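You operate a simulated robot arm through the tools that you are given. There is no shell and no other tool.

You run a simulated two-armed robot. Do the job below in one go: nothing can be reset, and whatever is moved stays where it is left.

Task
Put brass hex spacers R and L in the grey kit tray.
Fine: turn each pocket to PICK and leave the pocket of L there; the other brass spacers stay in their pockets, the steel one where it stands. Set down upright: what you pick out.

The check looks at the end state, three seconds after you hand in, the way a careful person would. Anything else that was tipped, shoved, dropped, spilled or broken makes it a failure.

Robot
Two 7-joint arms with two-finger parallel grippers on one trunk that stands fixed in place. Base frame: the origin is at the foot of the trunk, x ahead of it, y to its left, z up; the work surface is at about z = 0.8. Readings come in m, rad, newtons and seconds.
The left shoulder is at [0.11, 0.169, 1.425], the right one opposite. With the tool pointing down near the work surface each hand reaches from about 0.42 to 0.74 m from the base axis, measured 20 degrees to its own side. Payload 1.57 kg a hand.
The tool frame of a hand sits at the grasp point between the pads (the TCP): z along the fingers, y along the line on which they close. The tips reach 0.03 m beyond it. Largest opening 0.08 m; finger width 0.017, thickness 0.012; the body of the gripper, 0.04 by 0.082 m, starts 0.08 m behind the TCP.
Orientation is told as [roll, pitch, yaw] about the base's x, y, z axes, in that order, counted from this pose: with the fingers straight down and closing along the base's y, the tool's x points along the base's -x, its y along +y and its z along -z.

Tools
- The arms move only by the tool step_arm. It takes "left_motion", "right_motion" or both (then of equal length, played together; a hand with none holds still); each is a list of rows, each a list of 3 entries, a list of its own where there are three numbers: the shift along the base's x, y, z in m, then the turn, a rotation vector about the base's x, y, z in rad, then the gripper command, from -1 (shut) to 1 (fully open), values between in proportion. In form: [[[x, y, z], [wx, wy, wz], claw], ...]. A call has 1 to 20 rows; each row shifts and turns the commanded pose from where the row before left it. Rows are played at 5 a second. More than 0.05 m and 0.15 rad between two rows, or a gripper value outside its range, and nothing of the call is played. Where a pose cannot be reached the arm comes as near as it can. A force on the tool above 40 N (or 10 N above the force at the start of the call, whichever is more), or a blocked arm, ends the call early, and 0.2 s more pass. Each finger travels about 0.072 m/s and halts on what it meets, pressing with about 42 N; the grip force reading is that of the motor and also rises with nothing between the fingers. The clock runs only during rows and for 0.2 s after the last one: add rows that do not move to give the fingers time. It gives the time, the measured TCP pose, the force on the tool (base axes), the opening and the grip force at its end, in the units of the frame above (readings bear some noise), with the torque about the TCP (base axes, N m) and any sound that the robot's microphone picked up.
- Cameras (640 x 400 px; columns grow to the right, rows downward): "scene" is now at [0.1542, -0.0287, 1.6127]; the picture's right is [-0.34, -0.94, 0.00], its down [-0.70, 0.25, -0.67] and it looks along [0.63, -0.23, -0.74] (base axes); focal length 334 px, centre (320, 200). "left" rides on the left gripper at [0.072, 0.007, -0.122] in its tool frame; the picture's right is [-0.09, 1.00, 0.00], its down [-0.84, -0.08, -0.54] and it looks along [-0.54, -0.05, 0.84] (tool axes); focal length 238 px, centre (320, 200). "right" rides on the right gripper at [0.072, -0.007, -0.122] in its tool frame; the picture's right is [0.09, 1.00, 0.00], its down [-0.84, 0.08, -0.54] and it looks along [-0.54, 0.05, 0.84] (tool axes); focal length 238 px, centre (320, 200). There is no depth. A picture from a camera that has moved, and an enlarged one, comes with that camera's place and axes in the base frame and with its lens.
- capture(camera): a new picture of that camera. It takes no simulated time.
- lift_body(by): slides the trunk up (or, below 0, down) by that many m; the arms and the scene camera ride with it, the base frame stays. It gives what a move gives, with no picture.
- turn_head(pan, tilt): turns the head with the scene camera to pan (to the left, within 1.501 rad either way) and tilt (down, from -0.506 to 1.204), counted from straight ahead of the robot. It gives what a move gives.
- enlarge(camera, box): a new picture of the part [left, top, right, bottom] of that camera's present view, enlarged. It takes no simulated time.
- close_job(): hands the job in; it is judged then, once.

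Places have to be worked out from the pictures, the camera data and where the tool is seen. Open the grippers and draw the arms clear of the work before you hand the job in, unless the task says otherwise.

The tools are called after "Emit:" as a command line: name --argument value ..., lists and objects as JSON in quotes. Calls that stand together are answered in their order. step_arm: Moves the arms, as the interface text tells. Its arguments: {"type":"object","properties":{"left_motion":{"type":"array","items":{"type":"array"}},"right_motion":{"type":"array","items":{"type":"array"}}},"required":[]} The other tools are called the same way: lift_body (by) slides the trunk up or down; turn_head (pan, tilt) turns the head that bears the scene camera; capture (camera) takes a picture; enlarge (camera, box) takes an enlarged picture of a part of a camera's view; close_job () hands the job in.

At the start:

```text
clock: 0.0
left_tcp_pos: [0.705, 0.0969, 1.1237]
left_ee_rot: [0.0, 0.0, 0.001]
left_force: [-0.1, -0.6, -0.5]
left_torque: [0.03, 0.0, 0.01]
left_opening: 0.0802
left_grip_force: 0.0
right_tcp_pos: [0.5687, -0.4269, 1.1652]
right_ee_rot: [0.002, 0.0, -0.001]
right_force: [0.4, -0.6, 0.3]
right_torque: [-0.01, -0.01, 0.03]
right_opening: 0.0799
right_grip_force: 0.0
trunk travel left (down, up): [-0.739, 0.151]
head pan, tilt: [-0.347, 0.84]
```

scene: 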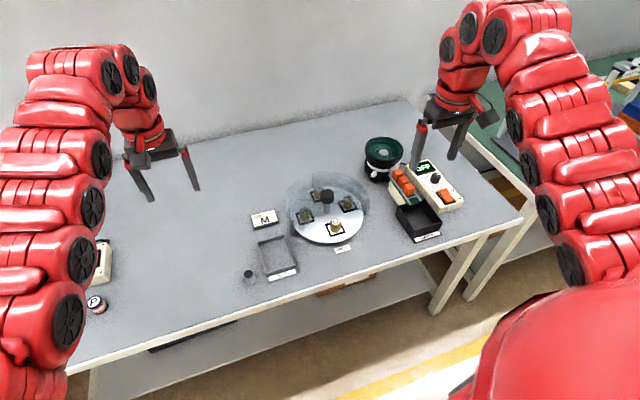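
right: 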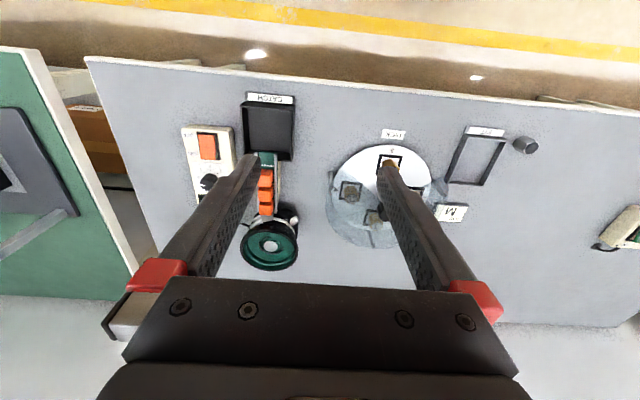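
left: 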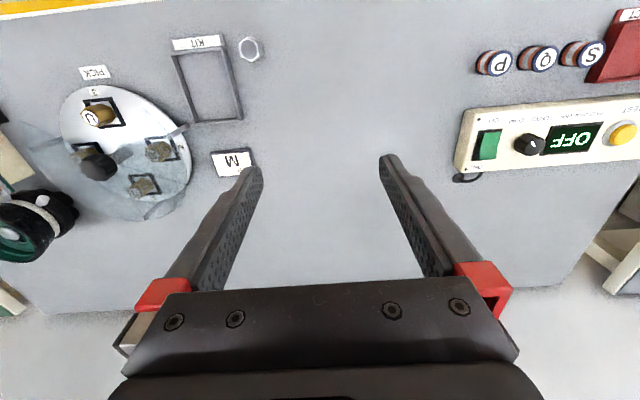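

I start with close views of the turntable, the tray and the controls to see what is there before moving anything.

Emit:
enlarge --camera "scene" --box '[230, 160, 390, 300]'

Emit:
enlarge --camera "scene" --box '[350, 120, 490, 250]'

Emit:
enlarge --camera "left" --box '[0, 20, 280, 240]'

Emit:
enlarge --camera "right" --box '[170, 80, 560, 290]'

```text
2.86 times, centred on (310, 230) of scene
camera zoom: at [0.1542, -0.0287, 1.6127], right [-0.34, -0.94, 0.0], down [-0.7, 0.25, -0.67], along [0.63, -0.23, -0.74], focal length 955 px, centre (349, 114)
```

zoom: 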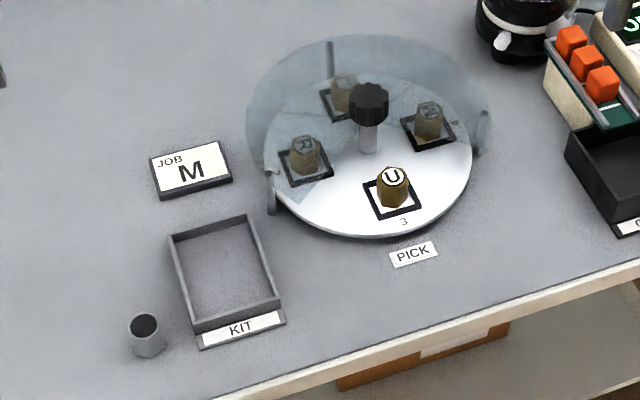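

```text
3.08 times, centred on (420, 185) of scene
camera zoom: at [0.1542, -0.0287, 1.6127], right [-0.34, -0.94, 0.0], down [-0.7, 0.25, -0.67], along [0.63, -0.23, -0.74], focal length 1028 px, centre (12, 246)
```

zoom: 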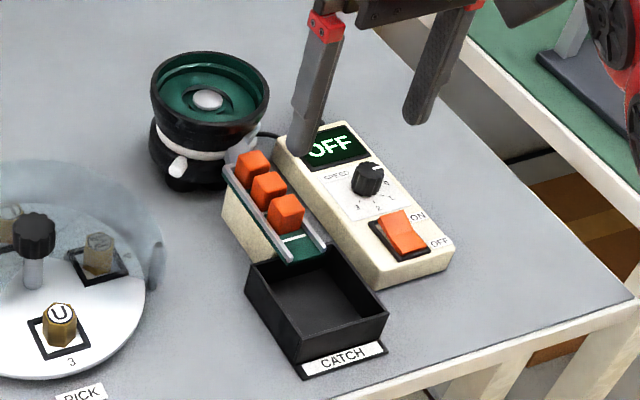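

```text
1.82 times, centred on (140, 130) of left
camera zoom: at [0.633, 0.1019, 1.2452], right [0.09, 1.0, 0.0], down [0.84, -0.08, 0.54], along [0.54, -0.05, -0.84], focal length 433 px, centre (647, 327)
```

zoom: 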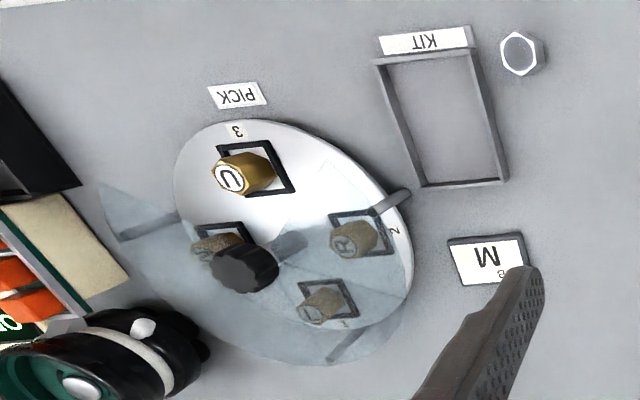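

```text
1.64 times, centred on (365, 185) of right
camera zoom: at [0.497, -0.4342, 1.2876], right [-0.09, 1.0, 0.0], down [0.84, 0.08, 0.54], along [0.54, 0.05, -0.84], focal length 391 px, centre (246, 225)
```

zoom: 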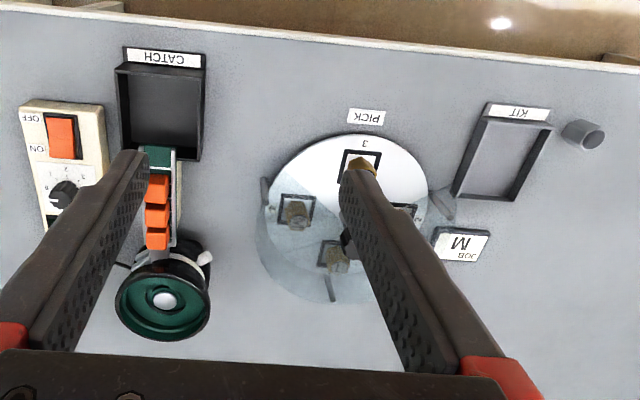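

The turntable has U at PICK, and a clear hood covers the others. I'll enlarge further to read the letters and the pocket numbers.

Emit:
enlarge --camera "scene" --box '[285, 175, 365, 225]'

Emit:
enlarge --camera "scene" --box '[290, 205, 370, 255]'

Emit:
enlarge --camera "left" --box '[50, 120, 210, 220]'

Emit:
enlarge --camera "scene" --box '[230, 200, 310, 300]'

```text
8.00 times, centred on (325, 200) of scene
camera zoom: at [0.1542, -0.0287, 1.6127], right [-0.34, -0.94, 0.0], down [-0.7, 0.25, -0.67], along [0.63, -0.23, -0.74], focal length 2673 px, centre (280, 200)
```

zoom: 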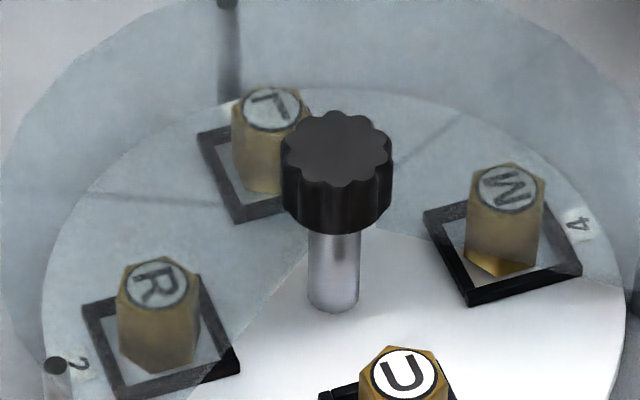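

```text
8.00 times, centred on (330, 230) of scene
camera zoom: at [0.1542, -0.0287, 1.6127], right [-0.34, -0.94, 0.0], down [-0.7, 0.25, -0.67], along [0.63, -0.23, -0.74], focal length 2673 px, centre (240, -40)
```

zoom: 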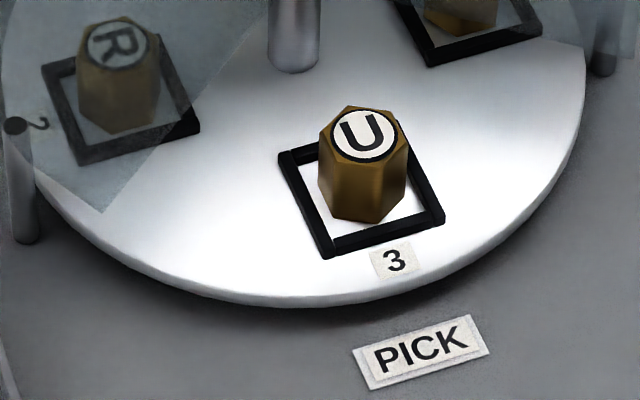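

```text
4.00 times, centred on (130, 170) of left
camera zoom: at [0.633, 0.1019, 1.2452], right [0.09, 1.0, 0.0], down [0.84, -0.08, 0.54], along [0.54, -0.05, -0.84], focal length 953 px, centre (1080, 320)
```

zoom: 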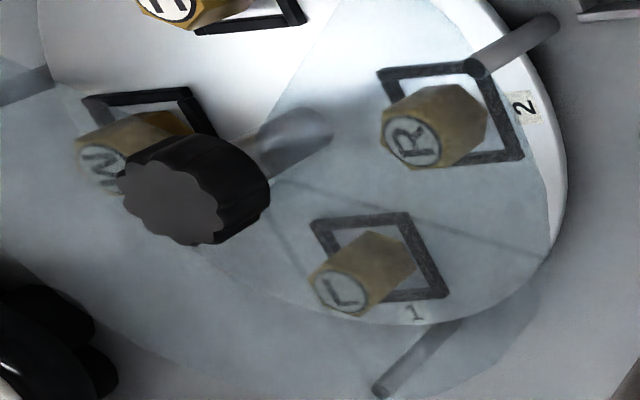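

```text
4.00 times, centred on (270, 250) of scene
camera zoom: at [0.1542, -0.0287, 1.6127], right [-0.34, -0.94, 0.0], down [-0.7, 0.25, -0.67], along [0.63, -0.23, -0.74], focal length 1337 px, centre (520, 0)
```

zoom: 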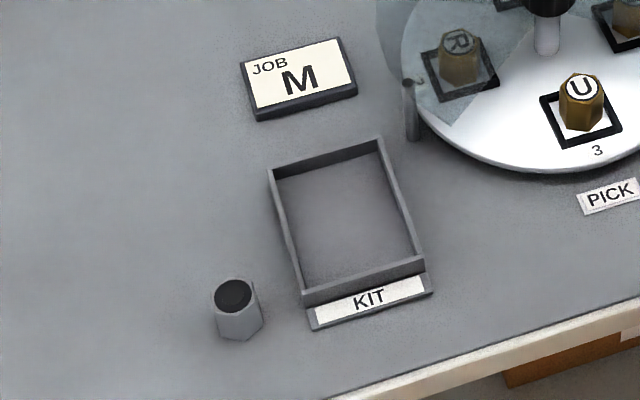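

R sits in pocket 2 (the +y side), L in pocket 1 (far side), W in pocket 4, and U is at PICK. From two views I put the knob axis at about (0.761, -0.270), its top at z≈0.909, and the hood plate at z≈0.87. The tray is at x 0.627–0.733, y -0.130 to -0.045. First I'll draw the left hand away to the left so it is out of the way.

Emit:
step_arm --left_motion '[[[-0.03, 0.04, 0.0], [0, 0, 0], 0], [[-0.03, 0.04, 0.0], [0, 0, 0], 0], [[-0.03, 0.04, 0.0], [0, 0, 0], 0], [[-0.03, 0.04, 0.0], [0, 0, 0], 0], [[-0.03, 0.04, 0.0], [0, 0, 0], 0], [[0, 0, 0], [0, 0, 0], 0]]'

```text
clock: 1.4
left_tcp_pos: [0.6348, 0.1926, 1.1224]
left_ee_rot: [-0.001, -0.002, 0.0]
left_force: [0.1, 0.5, 0.1]
left_torque: [0.04, 0.04, 0.01]
left_opening: 0.04
left_grip_force: 0.1
left hand out of reach, approached as far as the arm can: row 3, 4, 5
right_tcp_pos: [0.5699, -0.4266, 1.1638]
right_ee_rot: [-0.002, 0.001, -0.001]
right_force: [-0.7, -0.2, 0.0]
right_torque: [-0.02, 0.01, 0.02]
right_opening: 0.0801
right_grip_force: 0.1
trunk travel left (down, up): [-0.739, 0.151]
head pan, tilt: [-0.347, 0.84]
```

The left hand stopped at (0.635, 0.193), which is far enough to the side. I'll lower the trunk 0.18 m so the right arm can reach the knob.

Emit:
lift_body --by -0.18

Emit:
capture --camera "scene"

Emit:
capture --camera "right"

```text
clock: 3.4
left_tcp_pos: [0.6346, 0.1935, 0.9439]
left_ee_rot: [-0.001, 0.001, -0.001]
left_force: [0.2, -0.4, 0.6]
left_torque: [0.02, 0.0, 0.01]
left_opening: 0.0398
left_grip_force: 0.0
right_tcp_pos: [0.5677, -0.4281, 0.9859]
right_ee_rot: [0.0, 0.0, 0.0]
right_force: [0.1, 0.1, -0.2]
right_torque: [0.03, 0.0, -0.03]
right_opening: 0.0803
right_grip_force: 0.1
trunk travel left (down, up): [-0.559, 0.331]
head pan, tilt: [-0.347, 0.84]
```

```text
taken
camera scene: at [0.154, -0.0286, 1.4328], right [-0.34, -0.94, 0.0], down [-0.7, 0.25, -0.67], along [0.63, -0.23, -0.74], focal length 334 px, centre (320, 200)
```

scene: 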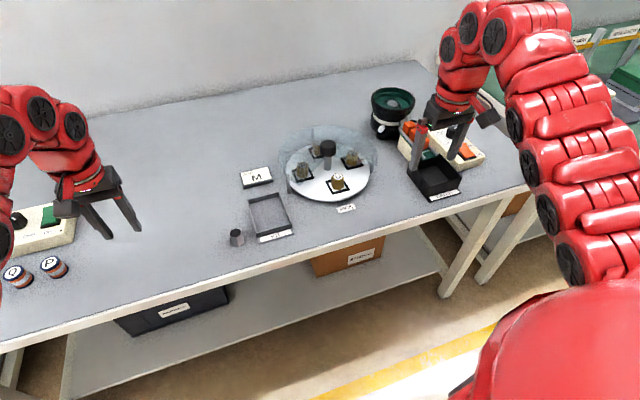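

```text
taken
camera right: at [0.4968, -0.4341, 1.1078], right [-0.09, 1.0, 0.0], down [0.84, 0.08, 0.54], along [0.54, 0.05, -0.84], focal length 238 px, centre (320, 200)
```

right: 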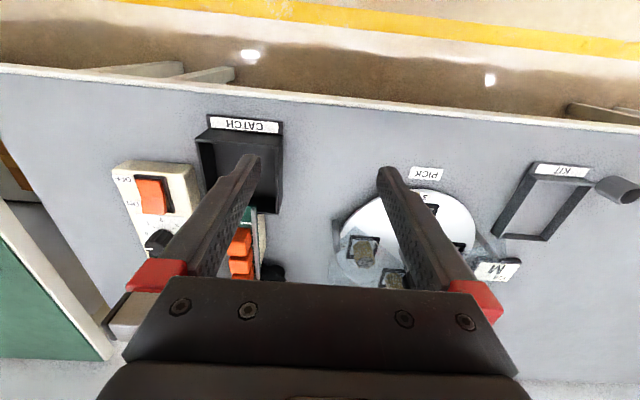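

The scene looks clear. I'll raise the right hand a little and carry it over the knob, staying well above everything at TCP z≈1.05.

Emit:
step_arm --right_motion '[[[0, 0, 0.03], [0, 0, 0], 1], [[0, 0, 0.03], [0, 0, 0], 1], [[0.024, 0.02, 0], [0, 0, 0], 1], [[0.024, 0.02, 0], [0, 0, 0], 1], [[0.024, 0.02, 0], [0, 0, 0], 1], [[0.024, 0.02, 0], [0, 0, 0], 1], [[0.024, 0.02, 0], [0, 0, 0], 1], [[0.024, 0.02, 0], [0, 0, 0], 1], [[0.024, 0.02, 0], [0, 0, 0], 1], [[0.024, 0.018, 0], [0, 0, 0], 1], [[0, 0, 0], [0, 0, 0], 1], [[0, 0, 0], [0, 0, 0], 1]]'

Emit:
capture --camera "right"

Emit:
capture --camera "scene"

```text
clock: 6.0
left_tcp_pos: [0.6344, 0.1936, 0.9447]
left_ee_rot: [-0.002, -0.001, 0.001]
left_force: [-0.2, 0.2, -0.4]
left_torque: [0.01, -0.02, 0.03]
left_opening: 0.0401
left_grip_force: 0.0
right_tcp_pos: [0.6947, -0.3119, 0.9908]
right_ee_rot: [0.0, 0.0, -0.001]
right_force: [0.7, 0.6, -0.6]
right_torque: [-0.01, 0.0, 0.0]
right_opening: 0.08
right_grip_force: 0.1
right hand out of reach, approached as far as the arm can: row 1, 2, 7, 8, 9, 10
trunk travel left (down, up): [-0.559, 0.331]
head pan, tilt: [-0.347, 0.84]
```

```text
taken
camera right: at [0.6231, -0.3189, 1.1127], right [-0.09, 1.0, 0.0], down [0.84, 0.08, 0.54], along [0.54, 0.05, -0.84], focal length 238 px, centre (320, 200)
```

right: 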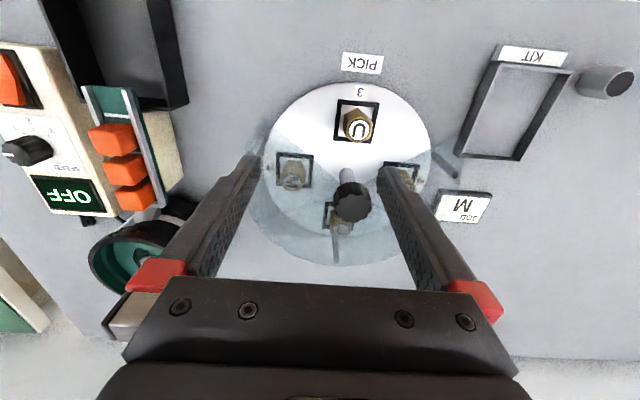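

```text
taken
camera scene: at [0.1543, -0.0282, 1.4327], right [-0.34, -0.94, 0.0], down [-0.7, 0.25, -0.67], along [0.63, -0.23, -0.74], focal length 334 px, centre (320, 200)
```

scene: 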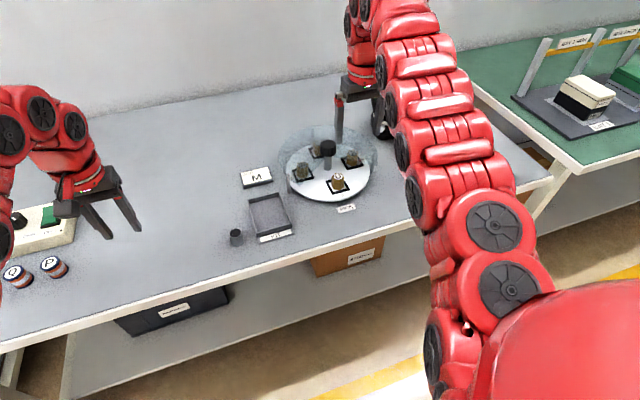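

The upper limit on height seems to come from the wrist, not the arm's length, so I'll go lower before reaching out. I'll come down to TCP z≈0.95, with the tips above the knob top, and then go out toward the knob.

Emit:
step_arm --right_motion '[[[0, 0, -0.02], [0, 0, 0], 1], [[0, 0, -0.02], [0, 0, 0], 1], [[0, 0, 0], [0, 0, 0], 1]]'

```text
clock: 6.8
left_tcp_pos: [0.6341, 0.1938, 0.9428]
left_ee_rot: [0.001, -0.002, 0.0]
left_force: [0.5, 0.5, 0.6]
left_torque: [0.01, 0.02, -0.02]
left_opening: 0.04
left_grip_force: 0.1
right_tcp_pos: [0.694, -0.3104, 0.9513]
right_ee_rot: [-0.001, 0.001, 0.0]
right_force: [0.1, 0.7, 0.1]
right_torque: [0.0, 0.01, 0.0]
right_opening: 0.0799
right_grip_force: 0.1
trunk travel left (down, up): [-0.559, 0.331]
head pan, tilt: [-0.347, 0.84]
```

The command follows the true pose and the hand is at z=0.951. Next I move outward toward the knob axis at that height.

Emit:
step_arm --right_motion '[[[0.022, 0.0135, 0], [0, 0, 0], 1], [[0.022, 0.0135, 0], [0, 0, 0], 1], [[0.022, 0.0135, 0], [0, 0, 0], 1], [[0, 0, 0], [0, 0, 0], 1]]'

Emit:
capture --camera "right"

```text
clock: 7.8
left_tcp_pos: [0.6333, 0.1932, 0.9426]
left_ee_rot: [0.0, -0.001, 0.001]
left_force: [0.0, 0.6, 0.8]
left_torque: [-0.01, 0.0, -0.01]
left_opening: 0.0398
left_grip_force: 0.0
right_tcp_pos: [0.7114, -0.2892, 0.9482]
right_ee_rot: [-0.001, -0.001, 0.001]
right_force: [0.5, 0.2, -0.2]
right_torque: [0.02, 0.0, 0.0]
right_opening: 0.0798
right_grip_force: 0.0
right hand out of reach, approached as far as the arm can: row 1, 2, 3
trunk travel left (down, up): [-0.559, 0.331]
head pan, tilt: [-0.347, 0.84]
```

```text
taken
camera right: at [0.6394, -0.2969, 1.0721], right [-0.09, 1.0, 0.0], down [0.84, 0.08, 0.54], along [0.54, 0.05, -0.84], focal length 238 px, centre (320, 200)
```

right: 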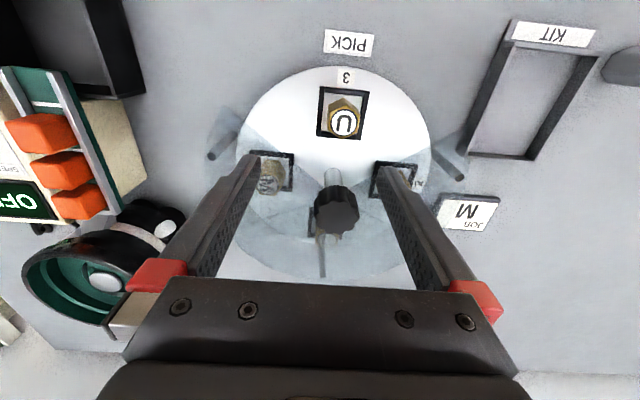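

With the tool vertical the hand reaches only (0.711, -0.289), about 0.045 m short of the knob, so I'll need a small outward tilt. First I want a close look at the gap between knob and hood from the scene camera.

Emit:
enlarge --camera "scene" --box '[280, 115, 380, 215]'

Emit:
enlarge --camera "right" --box '[200, 60, 480, 290]'

```text
4.00 times, centred on (330, 165) of scene
camera zoom: at [0.1539, -0.0292, 1.4327], right [-0.34, -0.94, 0.0], down [-0.7, 0.25, -0.67], along [0.63, -0.23, -0.74], focal length 1337 px, centre (280, 340)
```

zoom: 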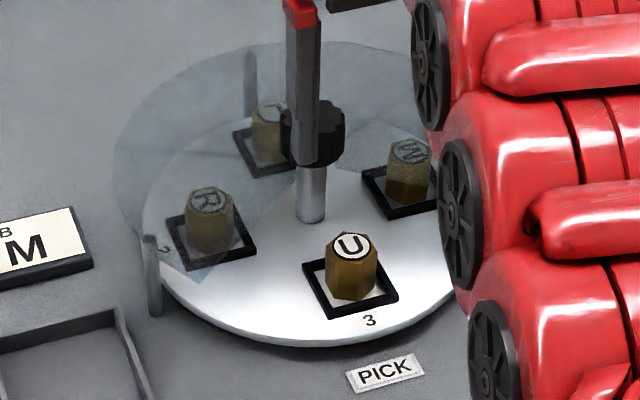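

```text
1.74 times, centred on (340, 175) of right
camera zoom: at [0.6394, -0.2969, 1.0721], right [-0.09, 1.0, 0.0], down [0.84, 0.08, 0.54], along [0.54, 0.05, -0.84], focal length 414 px, centre (285, 244)
```

zoom: 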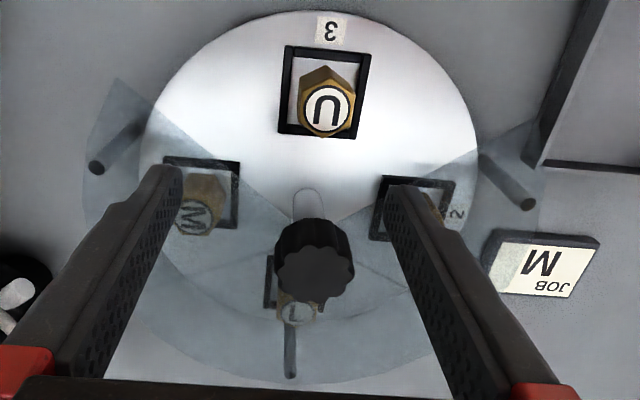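

The hood plate is at z≈0.867 and the knob body spans about 0.887 to 0.910, so the tips can pass the knob with over 1 cm to spare above the hood. I'll raise the trunk 0.09 m, which by my reach estimate brings the shoulder to the best height for the knob.

Emit:
lift_body --by 0.09

```text
clock: 9.1
left_tcp_pos: [0.6337, 0.1941, 1.0337]
left_ee_rot: [-0.001, -0.001, 0.0]
left_force: [0.4, -0.7, -0.9]
left_torque: [0.0, -0.01, -0.02]
left_opening: 0.0398
left_grip_force: 0.1
right_tcp_pos: [0.7116, -0.2899, 1.0386]
right_ee_rot: [0.0, 0.0, 0.0]
right_force: [-0.5, -0.7, 0.6]
right_torque: [-0.02, 0.01, 0.02]
right_opening: 0.0797
right_grip_force: 0.1
trunk travel left (down, up): [-0.649, 0.241]
head pan, tilt: [-0.347, 0.84]
```

I'll come down to z≈0.96, tilt the fingers 0.2 rad outward (about base -y), and move out over the knob axis.

Emit:
step_arm --right_motion '[[[0, 0, -0.04], [0, 0, 0], 1], [[0, 0, -0.035], [0, 0, 0], 1], [[0, 0, 0], [0, -0.1, 0], 1], [[0, 0, 0], [0, -0.1, 0], 1], [[0.016, 0.006, 0], [0, 0, 0], 1], [[0.016, 0.006, 0], [0, 0, 0], 1], [[0.0155, 0.0065, 0], [0, 0, 0], 1], [[0, 0, 0], [0, 0, 0], 1]]'

Emit:
capture --camera "right"

Emit:
capture --camera "scene"

```text
clock: 10.8
left_tcp_pos: [0.6342, 0.1948, 1.0333]
left_ee_rot: [0.001, 0.001, 0.0]
left_force: [-1.1, -0.8, 0.0]
left_torque: [-0.02, 0.0, 0.02]
left_opening: 0.0399
left_grip_force: 0.1
right_tcp_pos: [0.7587, -0.2709, 0.9652]
right_ee_rot: [-0.002, -0.198, 0.001]
right_force: [0.5, 0.2, -1.2]
right_torque: [0.0, 0.0, 0.01]
right_opening: 0.0801
right_grip_force: 0.1
trunk travel left (down, up): [-0.649, 0.241]
head pan, tilt: [-0.347, 0.84]
```

```text
taken
camera right: at [0.6637, -0.278, 1.071], right [-0.09, 1.0, -0.02], down [0.71, 0.08, 0.7], along [0.7, 0.05, -0.72], focal length 238 px, centre (320, 200)
```

right: 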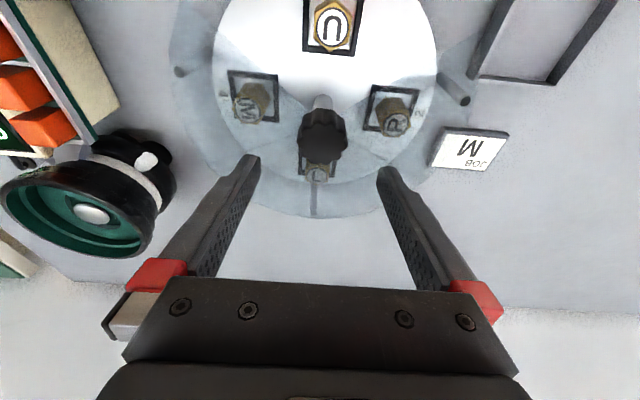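

```text
taken
camera scene: at [0.1542, -0.0283, 1.5227], right [-0.34, -0.94, 0.0], down [-0.7, 0.25, -0.67], along [0.63, -0.23, -0.74], focal length 334 px, centre (320, 200)
```

scene: 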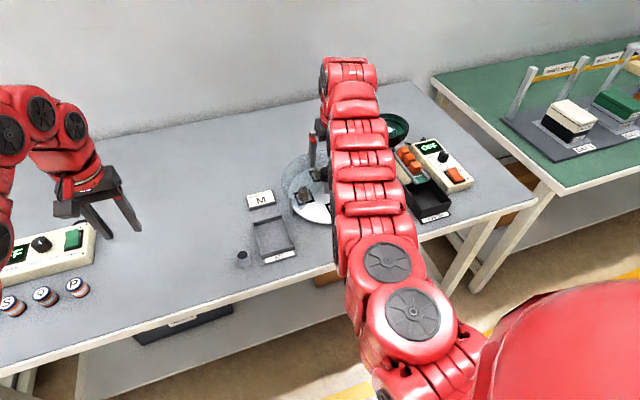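

The hand is over the knob area with the 0.2 rad tilt. I'll zoom in to pin down the knob axis before turning the wrist and descending.

Emit:
enlarge --camera "right" --box '[220, 60, 430, 220]'

```text
2.50 times, centred on (325, 140) of right
camera zoom: at [0.6637, -0.278, 1.071], right [-0.09, 1.0, -0.02], down [0.71, 0.08, 0.7], along [0.7, 0.05, -0.72], focal length 596 px, centre (308, 350)
```

zoom: 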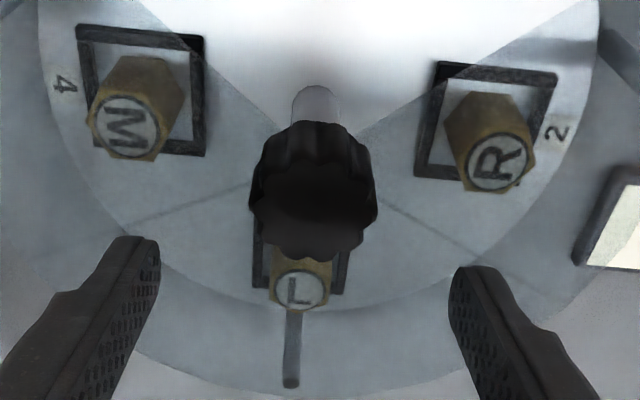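

The knob axis works out at (0.760, -0.270). I'll yaw the hand to about -0.94 rad at this height, so that the following +90° turn stays centred in the arm's reach.

Emit:
step_arm --right_motion '[[[0, 0, 0], [0, 0, -0.135], 1], [[0, 0, 0], [0, 0, -0.135], 1], [[0, 0, 0], [0, 0, -0.135], 1], [[0, 0, 0], [0, 0, -0.135], 1], [[0, 0, 0], [0, 0, -0.135], 1], [[0, 0, 0], [0, 0, -0.135], 1], [[0, 0, 0], [0, 0, -0.13], 1], [[0, 0, 0], [0, 0, 0], 1], [[0, 0, 0], [0, 0, 0], 1]]'

Emit:
capture --camera "right"

Emit:
enlarge --camera "scene" --box '[260, 100, 380, 240]'

```text
clock: 12.8
left_tcp_pos: [0.6352, 0.1941, 1.0329]
left_ee_rot: [0.001, 0.0, 0.001]
left_force: [0.5, 0.1, 1.1]
left_torque: [0.02, 0.0, -0.01]
left_opening: 0.0402
left_grip_force: 0.0
right_tcp_pos: [0.7462, -0.2669, 0.964]
right_ee_rot: [0.0, -0.202, -0.942]
right_force: [0.1, -0.7, 0.5]
right_torque: [-0.01, 0.0, 0.02]
right_opening: 0.0802
right_grip_force: 0.0
right hand out of reach, approached as far as the arm can: row 7
trunk travel left (down, up): [-0.649, 0.241]
head pan, tilt: [-0.347, 0.84]
```

```text
taken
camera right: at [0.6855, -0.1952, 1.07], right [0.75, 0.66, -0.02], down [0.48, -0.53, 0.7], along [0.45, -0.53, -0.72], focal length 238 px, centre (320, 200)
```

right: 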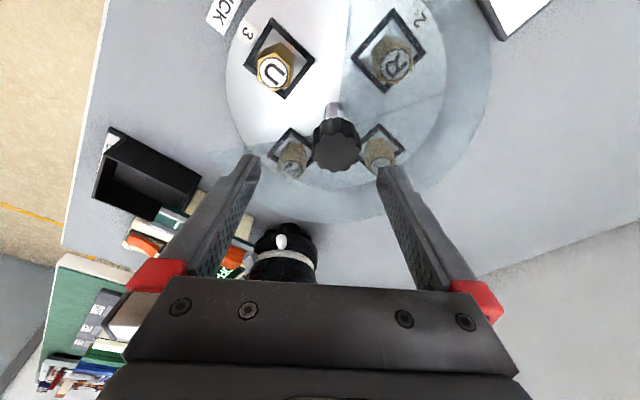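

```text
2.86 times, centred on (320, 170) of scene
camera zoom: at [0.1544, -0.0283, 1.5227], right [-0.34, -0.94, 0.0], down [-0.7, 0.25, -0.67], along [0.63, -0.23, -0.74], focal length 955 px, centre (320, 286)
```

zoom: 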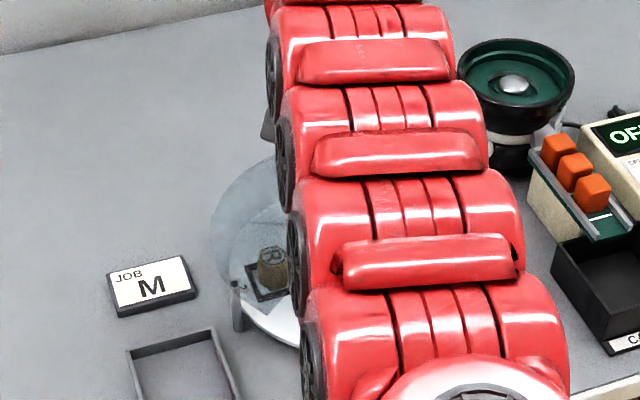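

Yaw -0.94 is just past the limit, since the TCP drifted 12 mm. I'll test the usable yaw range in the air: back to about -0.77, recentre over the knob, then sweep to about +0.82.

Emit:
step_arm --right_motion '[[[0, 0, 0], [0, 0, 0.145], 1], [[0.0138, -0.0031, -0.02], [0, 0, 0.03], 1], [[0, 0, 0], [0, 0, 0], 1]]'

```text
clock: 13.7
left_tcp_pos: [0.6348, 0.1947, 1.0331]
left_ee_rot: [0.0, -0.001, 0.0]
left_force: [0.6, 0.2, -0.4]
left_torque: [-0.03, -0.01, -0.01]
left_opening: 0.0398
left_grip_force: 0.0
right_tcp_pos: [0.7609, -0.2688, 0.9463]
right_ee_rot: [0.001, -0.201, -0.763]
right_force: [-1.2, -0.1, 0.3]
right_torque: [-0.03, 0.02, 0.0]
right_opening: 0.0799
right_grip_force: 0.1
trunk travel left (down, up): [-0.649, 0.241]
head pan, tilt: [-0.347, 0.84]
```

I'll sweep yaw by +1.59 rad in the air, raised 1 cm for margin over the knob, to see whether the TCP holds its place.

Emit:
step_arm --right_motion '[[[0, 0, 0.012], [0, 0, 0], 1], [[0, 0, 0], [0, 0, 0.1445], 1], [[0, 0, 0], [0, 0, 0.1445], 1], [[0, 0, 0], [0, 0, 0.1445], 1], [[0, 0, 0], [0, 0, 0.1445], 1], [[0, 0, 0], [0, 0, 0.1445], 1], [[0, 0, 0], [0, 0, 0.1445], 1], [[0, 0, 0], [0, 0, 0.1445], 1], [[0, 0, 0], [0, 0, 0.1445], 1], [[0, 0, 0], [0, 0, 0.1445], 1], [[0, 0, 0], [0, 0, 0.1445], 1], [[0, 0, 0], [0, 0, 0.1445], 1], [[0, 0, 0], [0, 0, 0], 1]]'

Emit:
capture --camera "right"

Emit:
capture --camera "scene"

```text
clock: 16.4
left_tcp_pos: [0.6337, 0.1923, 1.033]
left_ee_rot: [-0.001, 0.0, 0.002]
left_force: [0.6, -0.3, 0.3]
left_torque: [0.03, -0.04, -0.02]
left_opening: 0.0401
left_grip_force: 0.1
right_tcp_pos: [0.7524, -0.2614, 0.9598]
right_ee_rot: [0.0, -0.205, 0.76]
right_force: [0.2, -0.6, -1.2]
right_torque: [0.04, -0.01, 0.01]
right_opening: 0.08
right_grip_force: 0.2
right hand out of reach, approached as far as the arm can: row 11
trunk travel left (down, up): [-0.649, 0.241]
head pan, tilt: [-0.347, 0.84]
```

```text
taken
camera right: at [0.6875, -0.3319, 1.0639], right [-0.75, 0.66, -0.02], down [0.46, 0.55, 0.7], along [0.47, 0.52, -0.71], focal length 238 px, centre (320, 200)
```

right: 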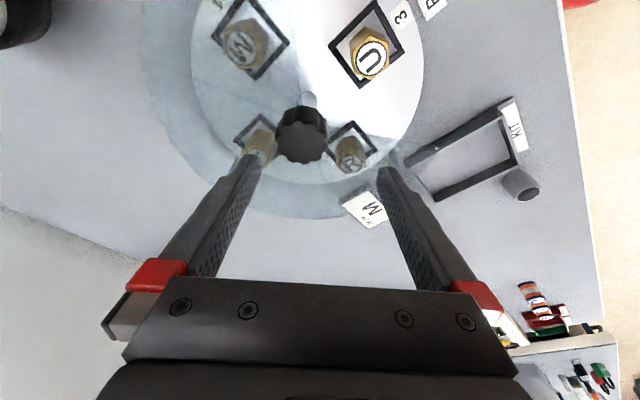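

```text
taken
camera scene: at [0.1535, -0.0302, 1.5227], right [-0.34, -0.94, 0.0], down [-0.7, 0.25, -0.67], along [0.63, -0.23, -0.74], focal length 334 px, centre (320, 200)
```

scene: 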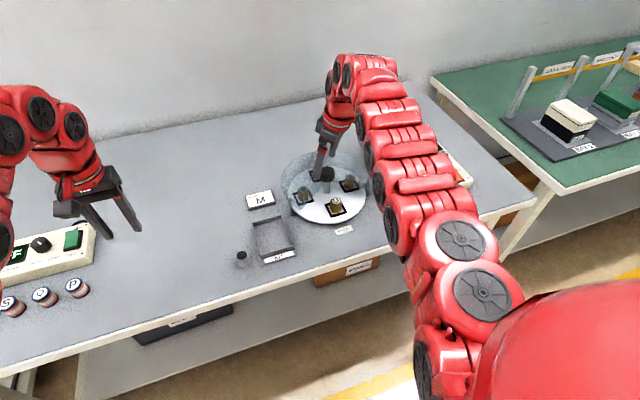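

In the air the hand holds position from about -0.85 to +0.6 rad of yaw at tilt 0.2. A tilt of 0.26 should cover a full 90° turn, so I'll return to yaw 0, add tilt, recentre, and go to the start yaw of -0.94.

Emit:
step_arm --right_motion '[[[0, 0, 0], [0, 0, -0.127], 1], [[0, 0, 0], [0, 0, -0.127], 1], [[0, 0, 0], [0, 0, -0.127], 1], [[0, 0, 0], [0, 0, -0.127], 1], [[0, 0, 0], [0, 0, -0.127], 1], [[0, 0, 0], [0, 0, -0.125], 1], [[0.0076, -0.0086, 0], [0, -0.06, 0], 1], [[0, 0, 0], [0, 0, -0.1343], 1], [[0, 0, 0], [0, 0, -0.1343], 1], [[0, 0, 0], [0, 0, -0.1343], 1], [[0, 0, 0], [0, 0, -0.1343], 1], [[0, 0, 0], [0, 0, -0.1343], 1], [[0, 0, 0], [0, 0, -0.1343], 1], [[0, 0, 0], [0, 0, -0.1343], 1], [[0, 0, 0], [0, 0, 0], 1], [[0, 0, 0], [0, 0, 0], 1]]'

Emit:
enlarge --camera "right" --box '[200, 0, 460, 240]'

```text
clock: 19.9
left_tcp_pos: [0.6344, 0.1934, 1.034]
left_ee_rot: [0.0, 0.001, 0.001]
left_force: [0.1, -0.4, 0.9]
left_torque: [-0.01, 0.01, 0.0]
left_opening: 0.0401
left_grip_force: 0.2
right_tcp_pos: [0.7608, -0.268, 0.9566]
right_ee_rot: [-0.003, -0.262, -0.939]
right_force: [-0.2, -0.7, -0.4]
right_torque: [-0.01, 0.02, 0.03]
right_opening: 0.0798
right_grip_force: 0.0
trunk travel left (down, up): [-0.649, 0.241]
head pan, tilt: [-0.347, 0.84]
```

```text
1.67 times, centred on (330, 120) of right
camera zoom: at [0.6964, -0.1908, 1.0576], right [0.75, 0.66, -0.03], down [0.46, -0.49, 0.74], along [0.48, -0.57, -0.67], focal length 397 px, centre (303, 333)
```

zoom: 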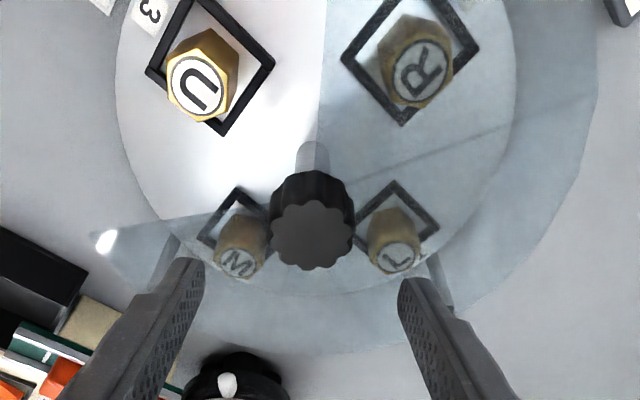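

The pose is held cleanly at yaw -0.94. Combining my views, the knob axis is at about (0.763, -0.2695). I'll lower to TCP z≈0.913 with the fingers open either side of the knob and the tips around 0.882, above the hood.

Emit:
step_arm --right_motion '[[[0, 0.0017, -0.015], [0, 0, 0], 1], [[0, 0, -0.015], [0, 0, 0], 1], [[0, 0, -0.0135], [0, 0, 0], 1], [[0, 0, 0], [0, 0, 0], 1]]'

Emit:
capture --camera "right"

Emit:
enlarge --camera "scene" --box '[260, 100, 380, 240]'

```text
clock: 20.9
left_tcp_pos: [0.635, 0.194, 1.032]
left_ee_rot: [-0.001, 0.002, -0.001]
left_force: [0.2, -0.2, 0.1]
left_torque: [0.03, 0.0, 0.0]
left_opening: 0.0397
left_grip_force: 0.2
right_tcp_pos: [0.7609, -0.2676, 0.9139]
right_ee_rot: [-0.004, -0.265, -0.938]
right_force: [0.8, -0.9, 0.6]
right_torque: [0.02, 0.0, 0.0]
right_opening: 0.0797
right_grip_force: 0.1
trunk travel left (down, up): [-0.649, 0.241]
head pan, tilt: [-0.347, 0.84]
```

```text
taken
camera right: at [0.6966, -0.1893, 1.0135], right [0.75, 0.66, -0.03], down [0.46, -0.49, 0.74], along [0.48, -0.57, -0.67], focal length 238 px, centre (320, 200)
```

right: 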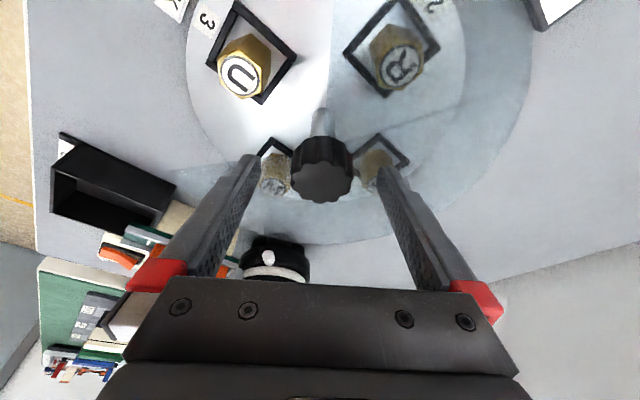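

```text
2.86 times, centred on (320, 170) of scene
camera zoom: at [0.1541, -0.0285, 1.5227], right [-0.34, -0.94, 0.0], down [-0.7, 0.25, -0.67], along [0.63, -0.23, -0.74], focal length 955 px, centre (320, 286)
```

zoom: 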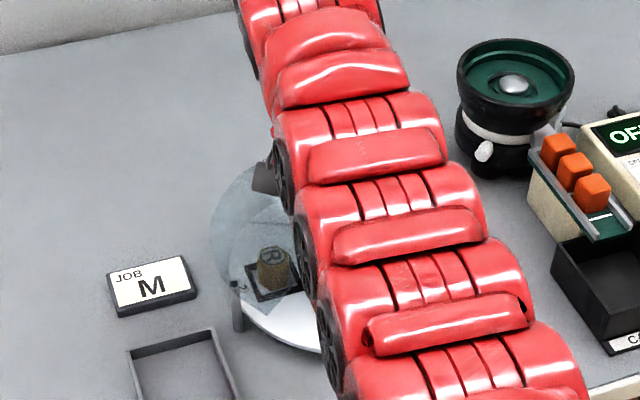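

The knob is laterally centred between the fingers to about 1 mm. I'll zoom in to check its fore-aft position against the pads.

Emit:
enlarge --camera "right" --box '[220, 90, 420, 230]'

```text
2.86 times, centred on (320, 160) of right
camera zoom: at [0.6966, -0.1893, 1.0135], right [0.75, 0.66, -0.03], down [0.46, -0.49, 0.74], along [0.48, -0.57, -0.67], focal length 681 px, centre (320, 314)
```

zoom: 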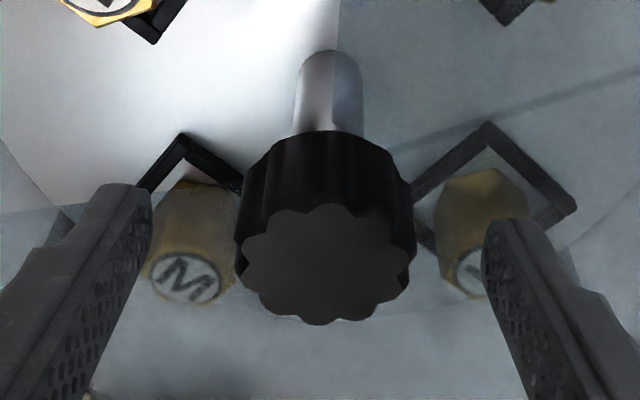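

The views now agree on the knob axis at (0.763, -0.269) with its top at z≈0.905. I'll shift slightly so the pad centres meet the knob at mid-height, then close on it and read the forces.

Emit:
step_arm --right_motion '[[[-0.0004, 0.0021, -0.004], [0, 0, 0], 1], [[0, 0, 0], [0, 0, 0], 1], [[0, 0, 0], [0, 0, 0], -1], [[0, 0, 0], [0, 0, 0], -1], [[0, 0, 0], [0, 0, 0], -1], [[0, 0, 0], [0, 0, 0], -1], [[0, 0, 0], [0, 0, 0], -1]]'

Emit:
enlarge --camera "right" --box '[160, 0, 480, 230]'

```text
clock: 22.4
left_tcp_pos: [0.6347, 0.194, 1.0333]
left_ee_rot: [0.001, 0.0, -0.001]
left_force: [-0.9, 0.4, 0.2]
left_torque: [0.05, -0.02, -0.02]
left_opening: 0.0401
left_grip_force: 0.0
right_tcp_pos: [0.7614, -0.2655, 0.9105]
right_ee_rot: [-0.003, -0.263, -0.939]
right_force: [1.5, 1.8, -1.0]
right_torque: [0.49, -0.55, 0.0]
right_opening: 0.0414
right_grip_force: 44.6
trunk travel left (down, up): [-0.649, 0.241]
head pan, tilt: [-0.347, 0.84]
```

```text
1.74 times, centred on (320, 115) of right
camera zoom: at [0.6962, -0.1872, 1.0097], right [0.75, 0.66, -0.03], down [0.46, -0.49, 0.74], along [0.48, -0.57, -0.67], focal length 414 px, centre (320, 348)
```

zoom: 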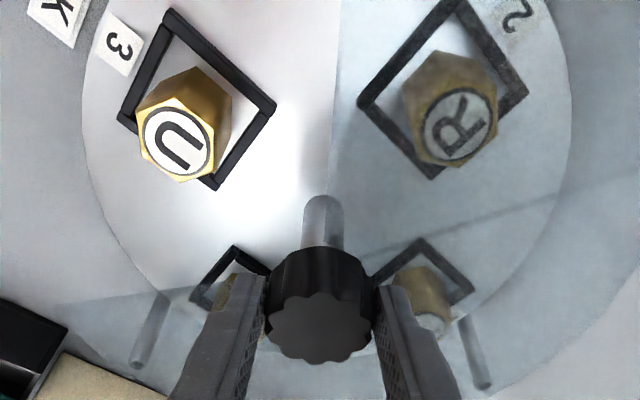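

The knob is gripped (opening 0.041, side forces only about 2 N). I'll turn it counter-clockwise by three steps first, to see whether the disc follows and how stiff it is.

Emit:
step_arm --right_motion '[[[-0.0005, -0.0004, 0], [0, 0, 0.1428], -1], [[-0.0004, -0.0005, 0], [0, 0, 0.1428], -1], [[-0.0003, -0.0005, 0], [0, 0, 0.1428], -1], [[0, 0, 0], [0, 0, 0], -1]]'

Emit:
enlarge --camera "right" --box '[160, 0, 480, 230]'

```text
clock: 23.4
left_tcp_pos: [0.6358, 0.1941, 1.0337]
left_ee_rot: [-0.001, 0.001, -0.001]
left_force: [0.0, 0.5, -0.1]
left_torque: [0.01, 0.01, 0.0]
left_opening: 0.0399
left_grip_force: 0.1
right_tcp_pos: [0.7595, -0.2669, 0.9101]
right_ee_rot: [-0.004, -0.263, -0.51]
right_force: [0.1, -2.3, 2.5]
right_torque: [0.59, -0.09, 0.03]
right_opening: 0.0416
right_grip_force: 44.3
trunk travel left (down, up): [-0.649, 0.241]
head pan, tilt: [-0.347, 0.84]
```

```text
1.74 times, centred on (320, 115) of right
camera zoom: at [0.6679, -0.2232, 1.0098], right [0.41, 0.91, -0.03], down [0.62, -0.26, 0.74], along [0.67, -0.32, -0.67], focal length 414 px, centre (320, 348)
```

zoom: 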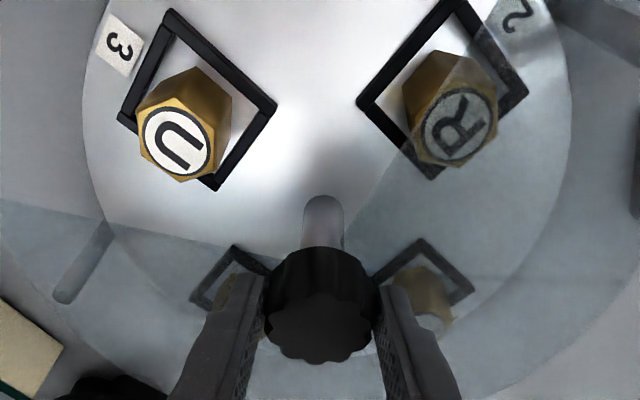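

The disc follows the hand exactly with almost no resistance. I'll continue the remaining eight steps to complete 90° (target yaw +0.632).

Emit:
step_arm --right_motion '[[[-0.0003, -0.0006, 0], [0, 0, 0.1428], -1], [[-0.0002, -0.0006, 0], [0, 0, 0.1428], -1], [[-0.0001, -0.0006, 0], [0, 0, 0.1428], -1], [[0, -0.0006, 0], [0, 0, 0.1428], -1], [[0.0001, -0.0006, 0], [0, 0, 0.1428], -1], [[0.0002, -0.0006, 0], [0, 0, 0.1428], -1], [[0.0002, -0.0006, 0], [0, 0, 0.1428], -1], [[0.0003, -0.0005, 0], [0, 0, 0.1428], -1], [[0, 0, 0], [0, 0, 0], -1], [[0, 0, 0], [0, 0, 0], -1]]'

Emit:
capture --camera "right"

Emit:
enlarge --camera "scene" --box '[260, 110, 380, 240]'

```text
clock: 25.6
left_tcp_pos: [0.6342, 0.1924, 1.0332]
left_ee_rot: [0.002, 0.0, -0.001]
left_force: [-0.3, -0.2, -0.1]
left_torque: [0.0, 0.0, 0.0]
left_opening: 0.04
left_grip_force: 0.0
right_tcp_pos: [0.7599, -0.2734, 0.911]
right_ee_rot: [-0.002, -0.264, 0.631]
right_force: [-0.7, -15.7, -2.4]
right_torque: [-0.08, 0.71, -0.07]
right_opening: 0.0415
right_grip_force: 45.0
trunk travel left (down, up): [-0.649, 0.241]
head pan, tilt: [-0.347, 0.84]
```

```text
taken
camera right: at [0.6818, -0.3389, 1.0098], right [-0.66, 0.75, -0.03], down [0.49, 0.46, 0.74], along [0.57, 0.48, -0.67], focal length 238 px, centre (320, 200)
```

right: 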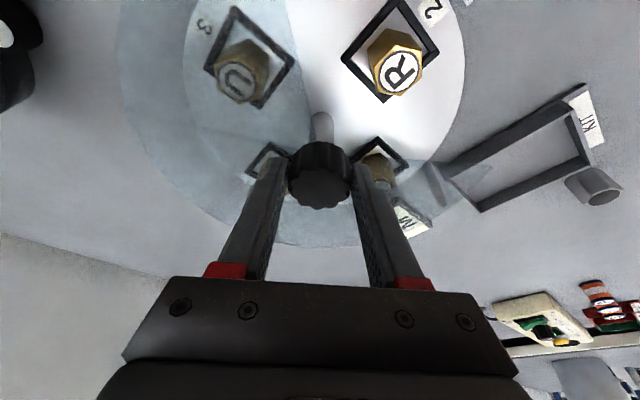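

```text
3.08 times, centred on (320, 175) of scene
camera zoom: at [0.1546, -0.0313, 1.5226], right [-0.34, -0.94, 0.0], down [-0.7, 0.26, -0.67], along [0.63, -0.23, -0.75], focal length 1028 px, centre (320, 277)
```

zoom: 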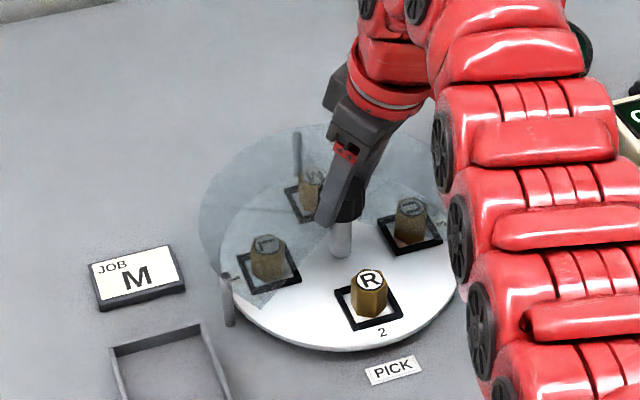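

R is now at PICK. There is a 16 N sideways force in -y, meaning the true axis is about 2 mm further to -y, so I'll ease the hand that way before opening, then open and lift straight up.

Emit:
step_arm --right_motion '[[[0, -0.002, 0], [0, 0, 0], -1], [[0, 0, 0], [0, 0, 0], -1]]'

```text
clock: 26.2
left_tcp_pos: [0.6347, 0.1927, 1.0321]
left_ee_rot: [0.002, 0.0, 0.001]
left_force: [-0.1, -0.5, -0.3]
left_torque: [0.0, 0.0, 0.01]
left_opening: 0.0399
left_grip_force: 0.0
right_tcp_pos: [0.7599, -0.2728, 0.9101]
right_ee_rot: [0.001, -0.265, 0.632]
right_force: [-2.8, -12.7, -1.6]
right_torque: [-0.17, 0.54, -0.09]
right_opening: 0.0415
right_grip_force: 45.0
trunk travel left (down, up): [-0.649, 0.241]
head pan, tilt: [-0.347, 0.84]
```

The force eased only slightly, to about 13 N. I'll move one more small step the same way and see how it responds.

Emit:
step_arm --right_motion '[[[0.001, -0.003, 0], [0, 0, 0], -1], [[0, 0, 0], [0, 0, 0], -1]]'

```text
clock: 26.9
left_tcp_pos: [0.6342, 0.1932, 1.0337]
left_ee_rot: [-0.001, 0.001, -0.001]
left_force: [0.4, 0.3, 0.2]
left_torque: [0.01, 0.03, -0.01]
left_opening: 0.04
left_grip_force: 0.0
right_tcp_pos: [0.7595, -0.2724, 0.9096]
right_ee_rot: [0.0, -0.264, 0.634]
right_force: [-10.5, -0.1, -5.8]
right_torque: [-0.09, -0.75, 0.02]
right_opening: 0.0416
right_grip_force: 45.1
trunk travel left (down, up): [-0.649, 0.241]
head pan, tilt: [-0.347, 0.84]
```

The y force is gone, but the 1 mm in x added about 8 N, so I'll take that back. Then I'll open and lift clear, straight up.

Emit:
step_arm --right_motion '[[[-0.0013, 0, 0], [0, 0, 0], -1], [[0, 0, 0], [0, 0, 0], -1], [[0, 0, 0], [0, 0, 0], 1], [[0, 0, 0], [0, 0, 0], 1], [[0, 0, 0], [0, 0, 0], 1], [[0, 0, 0], [0, 0, 0], 1]]'

Emit:
enlarge --camera "scene" --box '[260, 110, 380, 240]'

Emit:
capture --camera "right"

```text
clock: 28.2
left_tcp_pos: [0.6333, 0.1938, 1.0338]
left_ee_rot: [0.001, -0.001, 0.0]
left_force: [-0.1, 0.3, -0.2]
left_torque: [0.0, 0.02, -0.02]
left_opening: 0.0403
left_grip_force: 0.0
right_tcp_pos: [0.7585, -0.277, 0.91]
right_ee_rot: [-0.001, -0.264, 0.631]
right_force: [-0.2, 0.6, -0.4]
right_torque: [0.0, -0.03, -0.02]
right_opening: 0.0797
right_grip_force: 0.1
trunk travel left (down, up): [-0.649, 0.241]
head pan, tilt: [-0.347, 0.84]
```

```text
3.08 times, centred on (320, 175) of scene
camera zoom: at [0.1543, -0.0286, 1.5227], right [-0.34, -0.94, 0.0], down [-0.7, 0.25, -0.67], along [0.63, -0.23, -0.74], focal length 1028 px, centre (320, 277)
```

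zoom: 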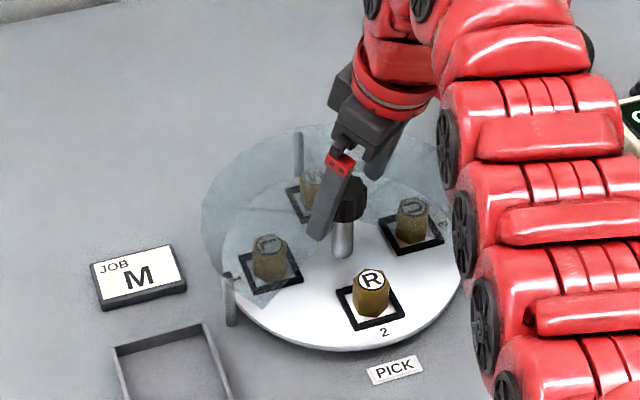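

```text
taken
camera right: at [0.6814, -0.341, 1.0098], right [-0.66, 0.75, -0.03], down [0.49, 0.46, 0.74], along [0.57, 0.48, -0.67], focal length 238 px, centre (320, 200)
```

right: 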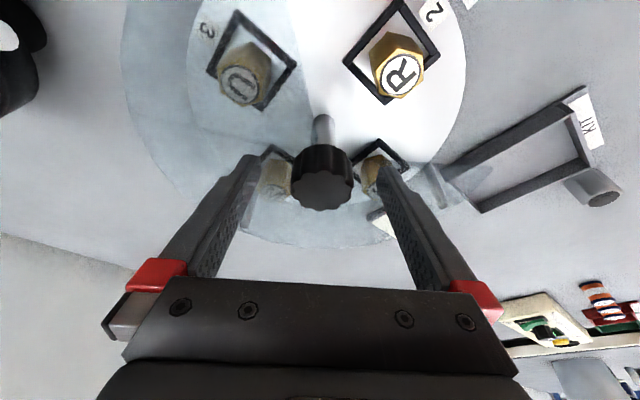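

The disc stayed put after release and R's pocket lines up with the PICK label to within about 1°. I'll lift, turn back to yaw 0, bring the hand back over PICK and straighten it to vertical.

Emit:
step_arm --right_motion '[[[0, 0, 0.02], [0, 0, 0], 1], [[0, 0, 0.02], [0, 0, 0], 1], [[0, 0, 0.02], [0, 0, 0], 1], [[-0.012, 0, 0], [0, 0, -0.1262], 1], [[-0.012, 0, 0], [0, 0, -0.1262], 1], [[-0.012, 0, 0], [0, 0, -0.1262], 1], [[-0.012, 0.001, 0], [0, 0, -0.1262], 1], [[-0.012, 0.003, 0], [0, 0, -0.1262], 1], [[0, 0, 0], [0, 0.132, 0], 1], [[0, 0, 0], [0, 0.132, 0], 1], [[0, 0, 0], [0, 0, 0], 1], [[0, 0, 0], [0, 0, 0], 1]]'

Emit:
capture --camera "right"

Emit:
enlarge --camera "right" --box '[220, 40, 420, 200]'

```text
clock: 30.9
left_tcp_pos: [0.6347, 0.1957, 1.032]
left_ee_rot: [0.001, 0.002, -0.001]
left_force: [-1.1, 0.1, 0.0]
left_torque: [-0.02, -0.05, 0.01]
left_opening: 0.0402
left_grip_force: 0.0
right_tcp_pos: [0.699, -0.271, 0.9702]
right_ee_rot: [-0.001, 0.002, 0.0]
right_force: [0.5, -0.4, -0.4]
right_torque: [-0.02, 0.05, 0.03]
right_opening: 0.0802
right_grip_force: 0.0
trunk travel left (down, up): [-0.649, 0.241]
head pan, tilt: [-0.347, 0.84]
```

```text
taken
camera right: at [0.6269, -0.2778, 1.0925], right [-0.09, 1.0, 0.0], down [0.84, 0.08, 0.54], along [0.54, 0.05, -0.84], focal length 238 px, centre (320, 200)
```

right: 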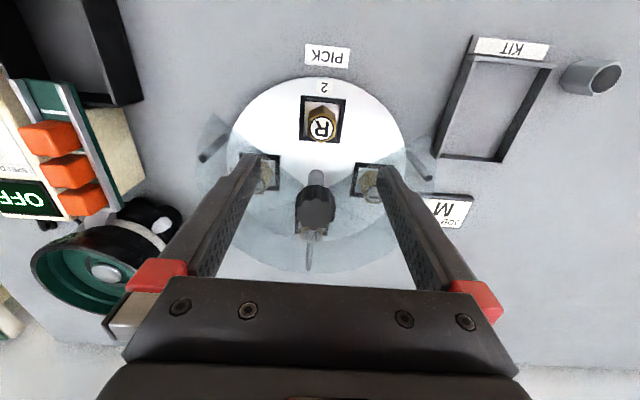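

```text
2.50 times, centred on (320, 120) of right
camera zoom: at [0.6269, -0.2778, 1.0925], right [-0.09, 1.0, 0.0], down [0.84, 0.08, 0.54], along [0.54, 0.05, -0.84], focal length 596 px, centre (320, 400)
```

zoom: 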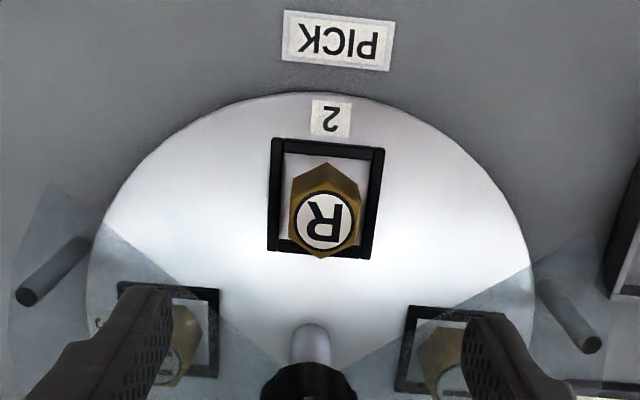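

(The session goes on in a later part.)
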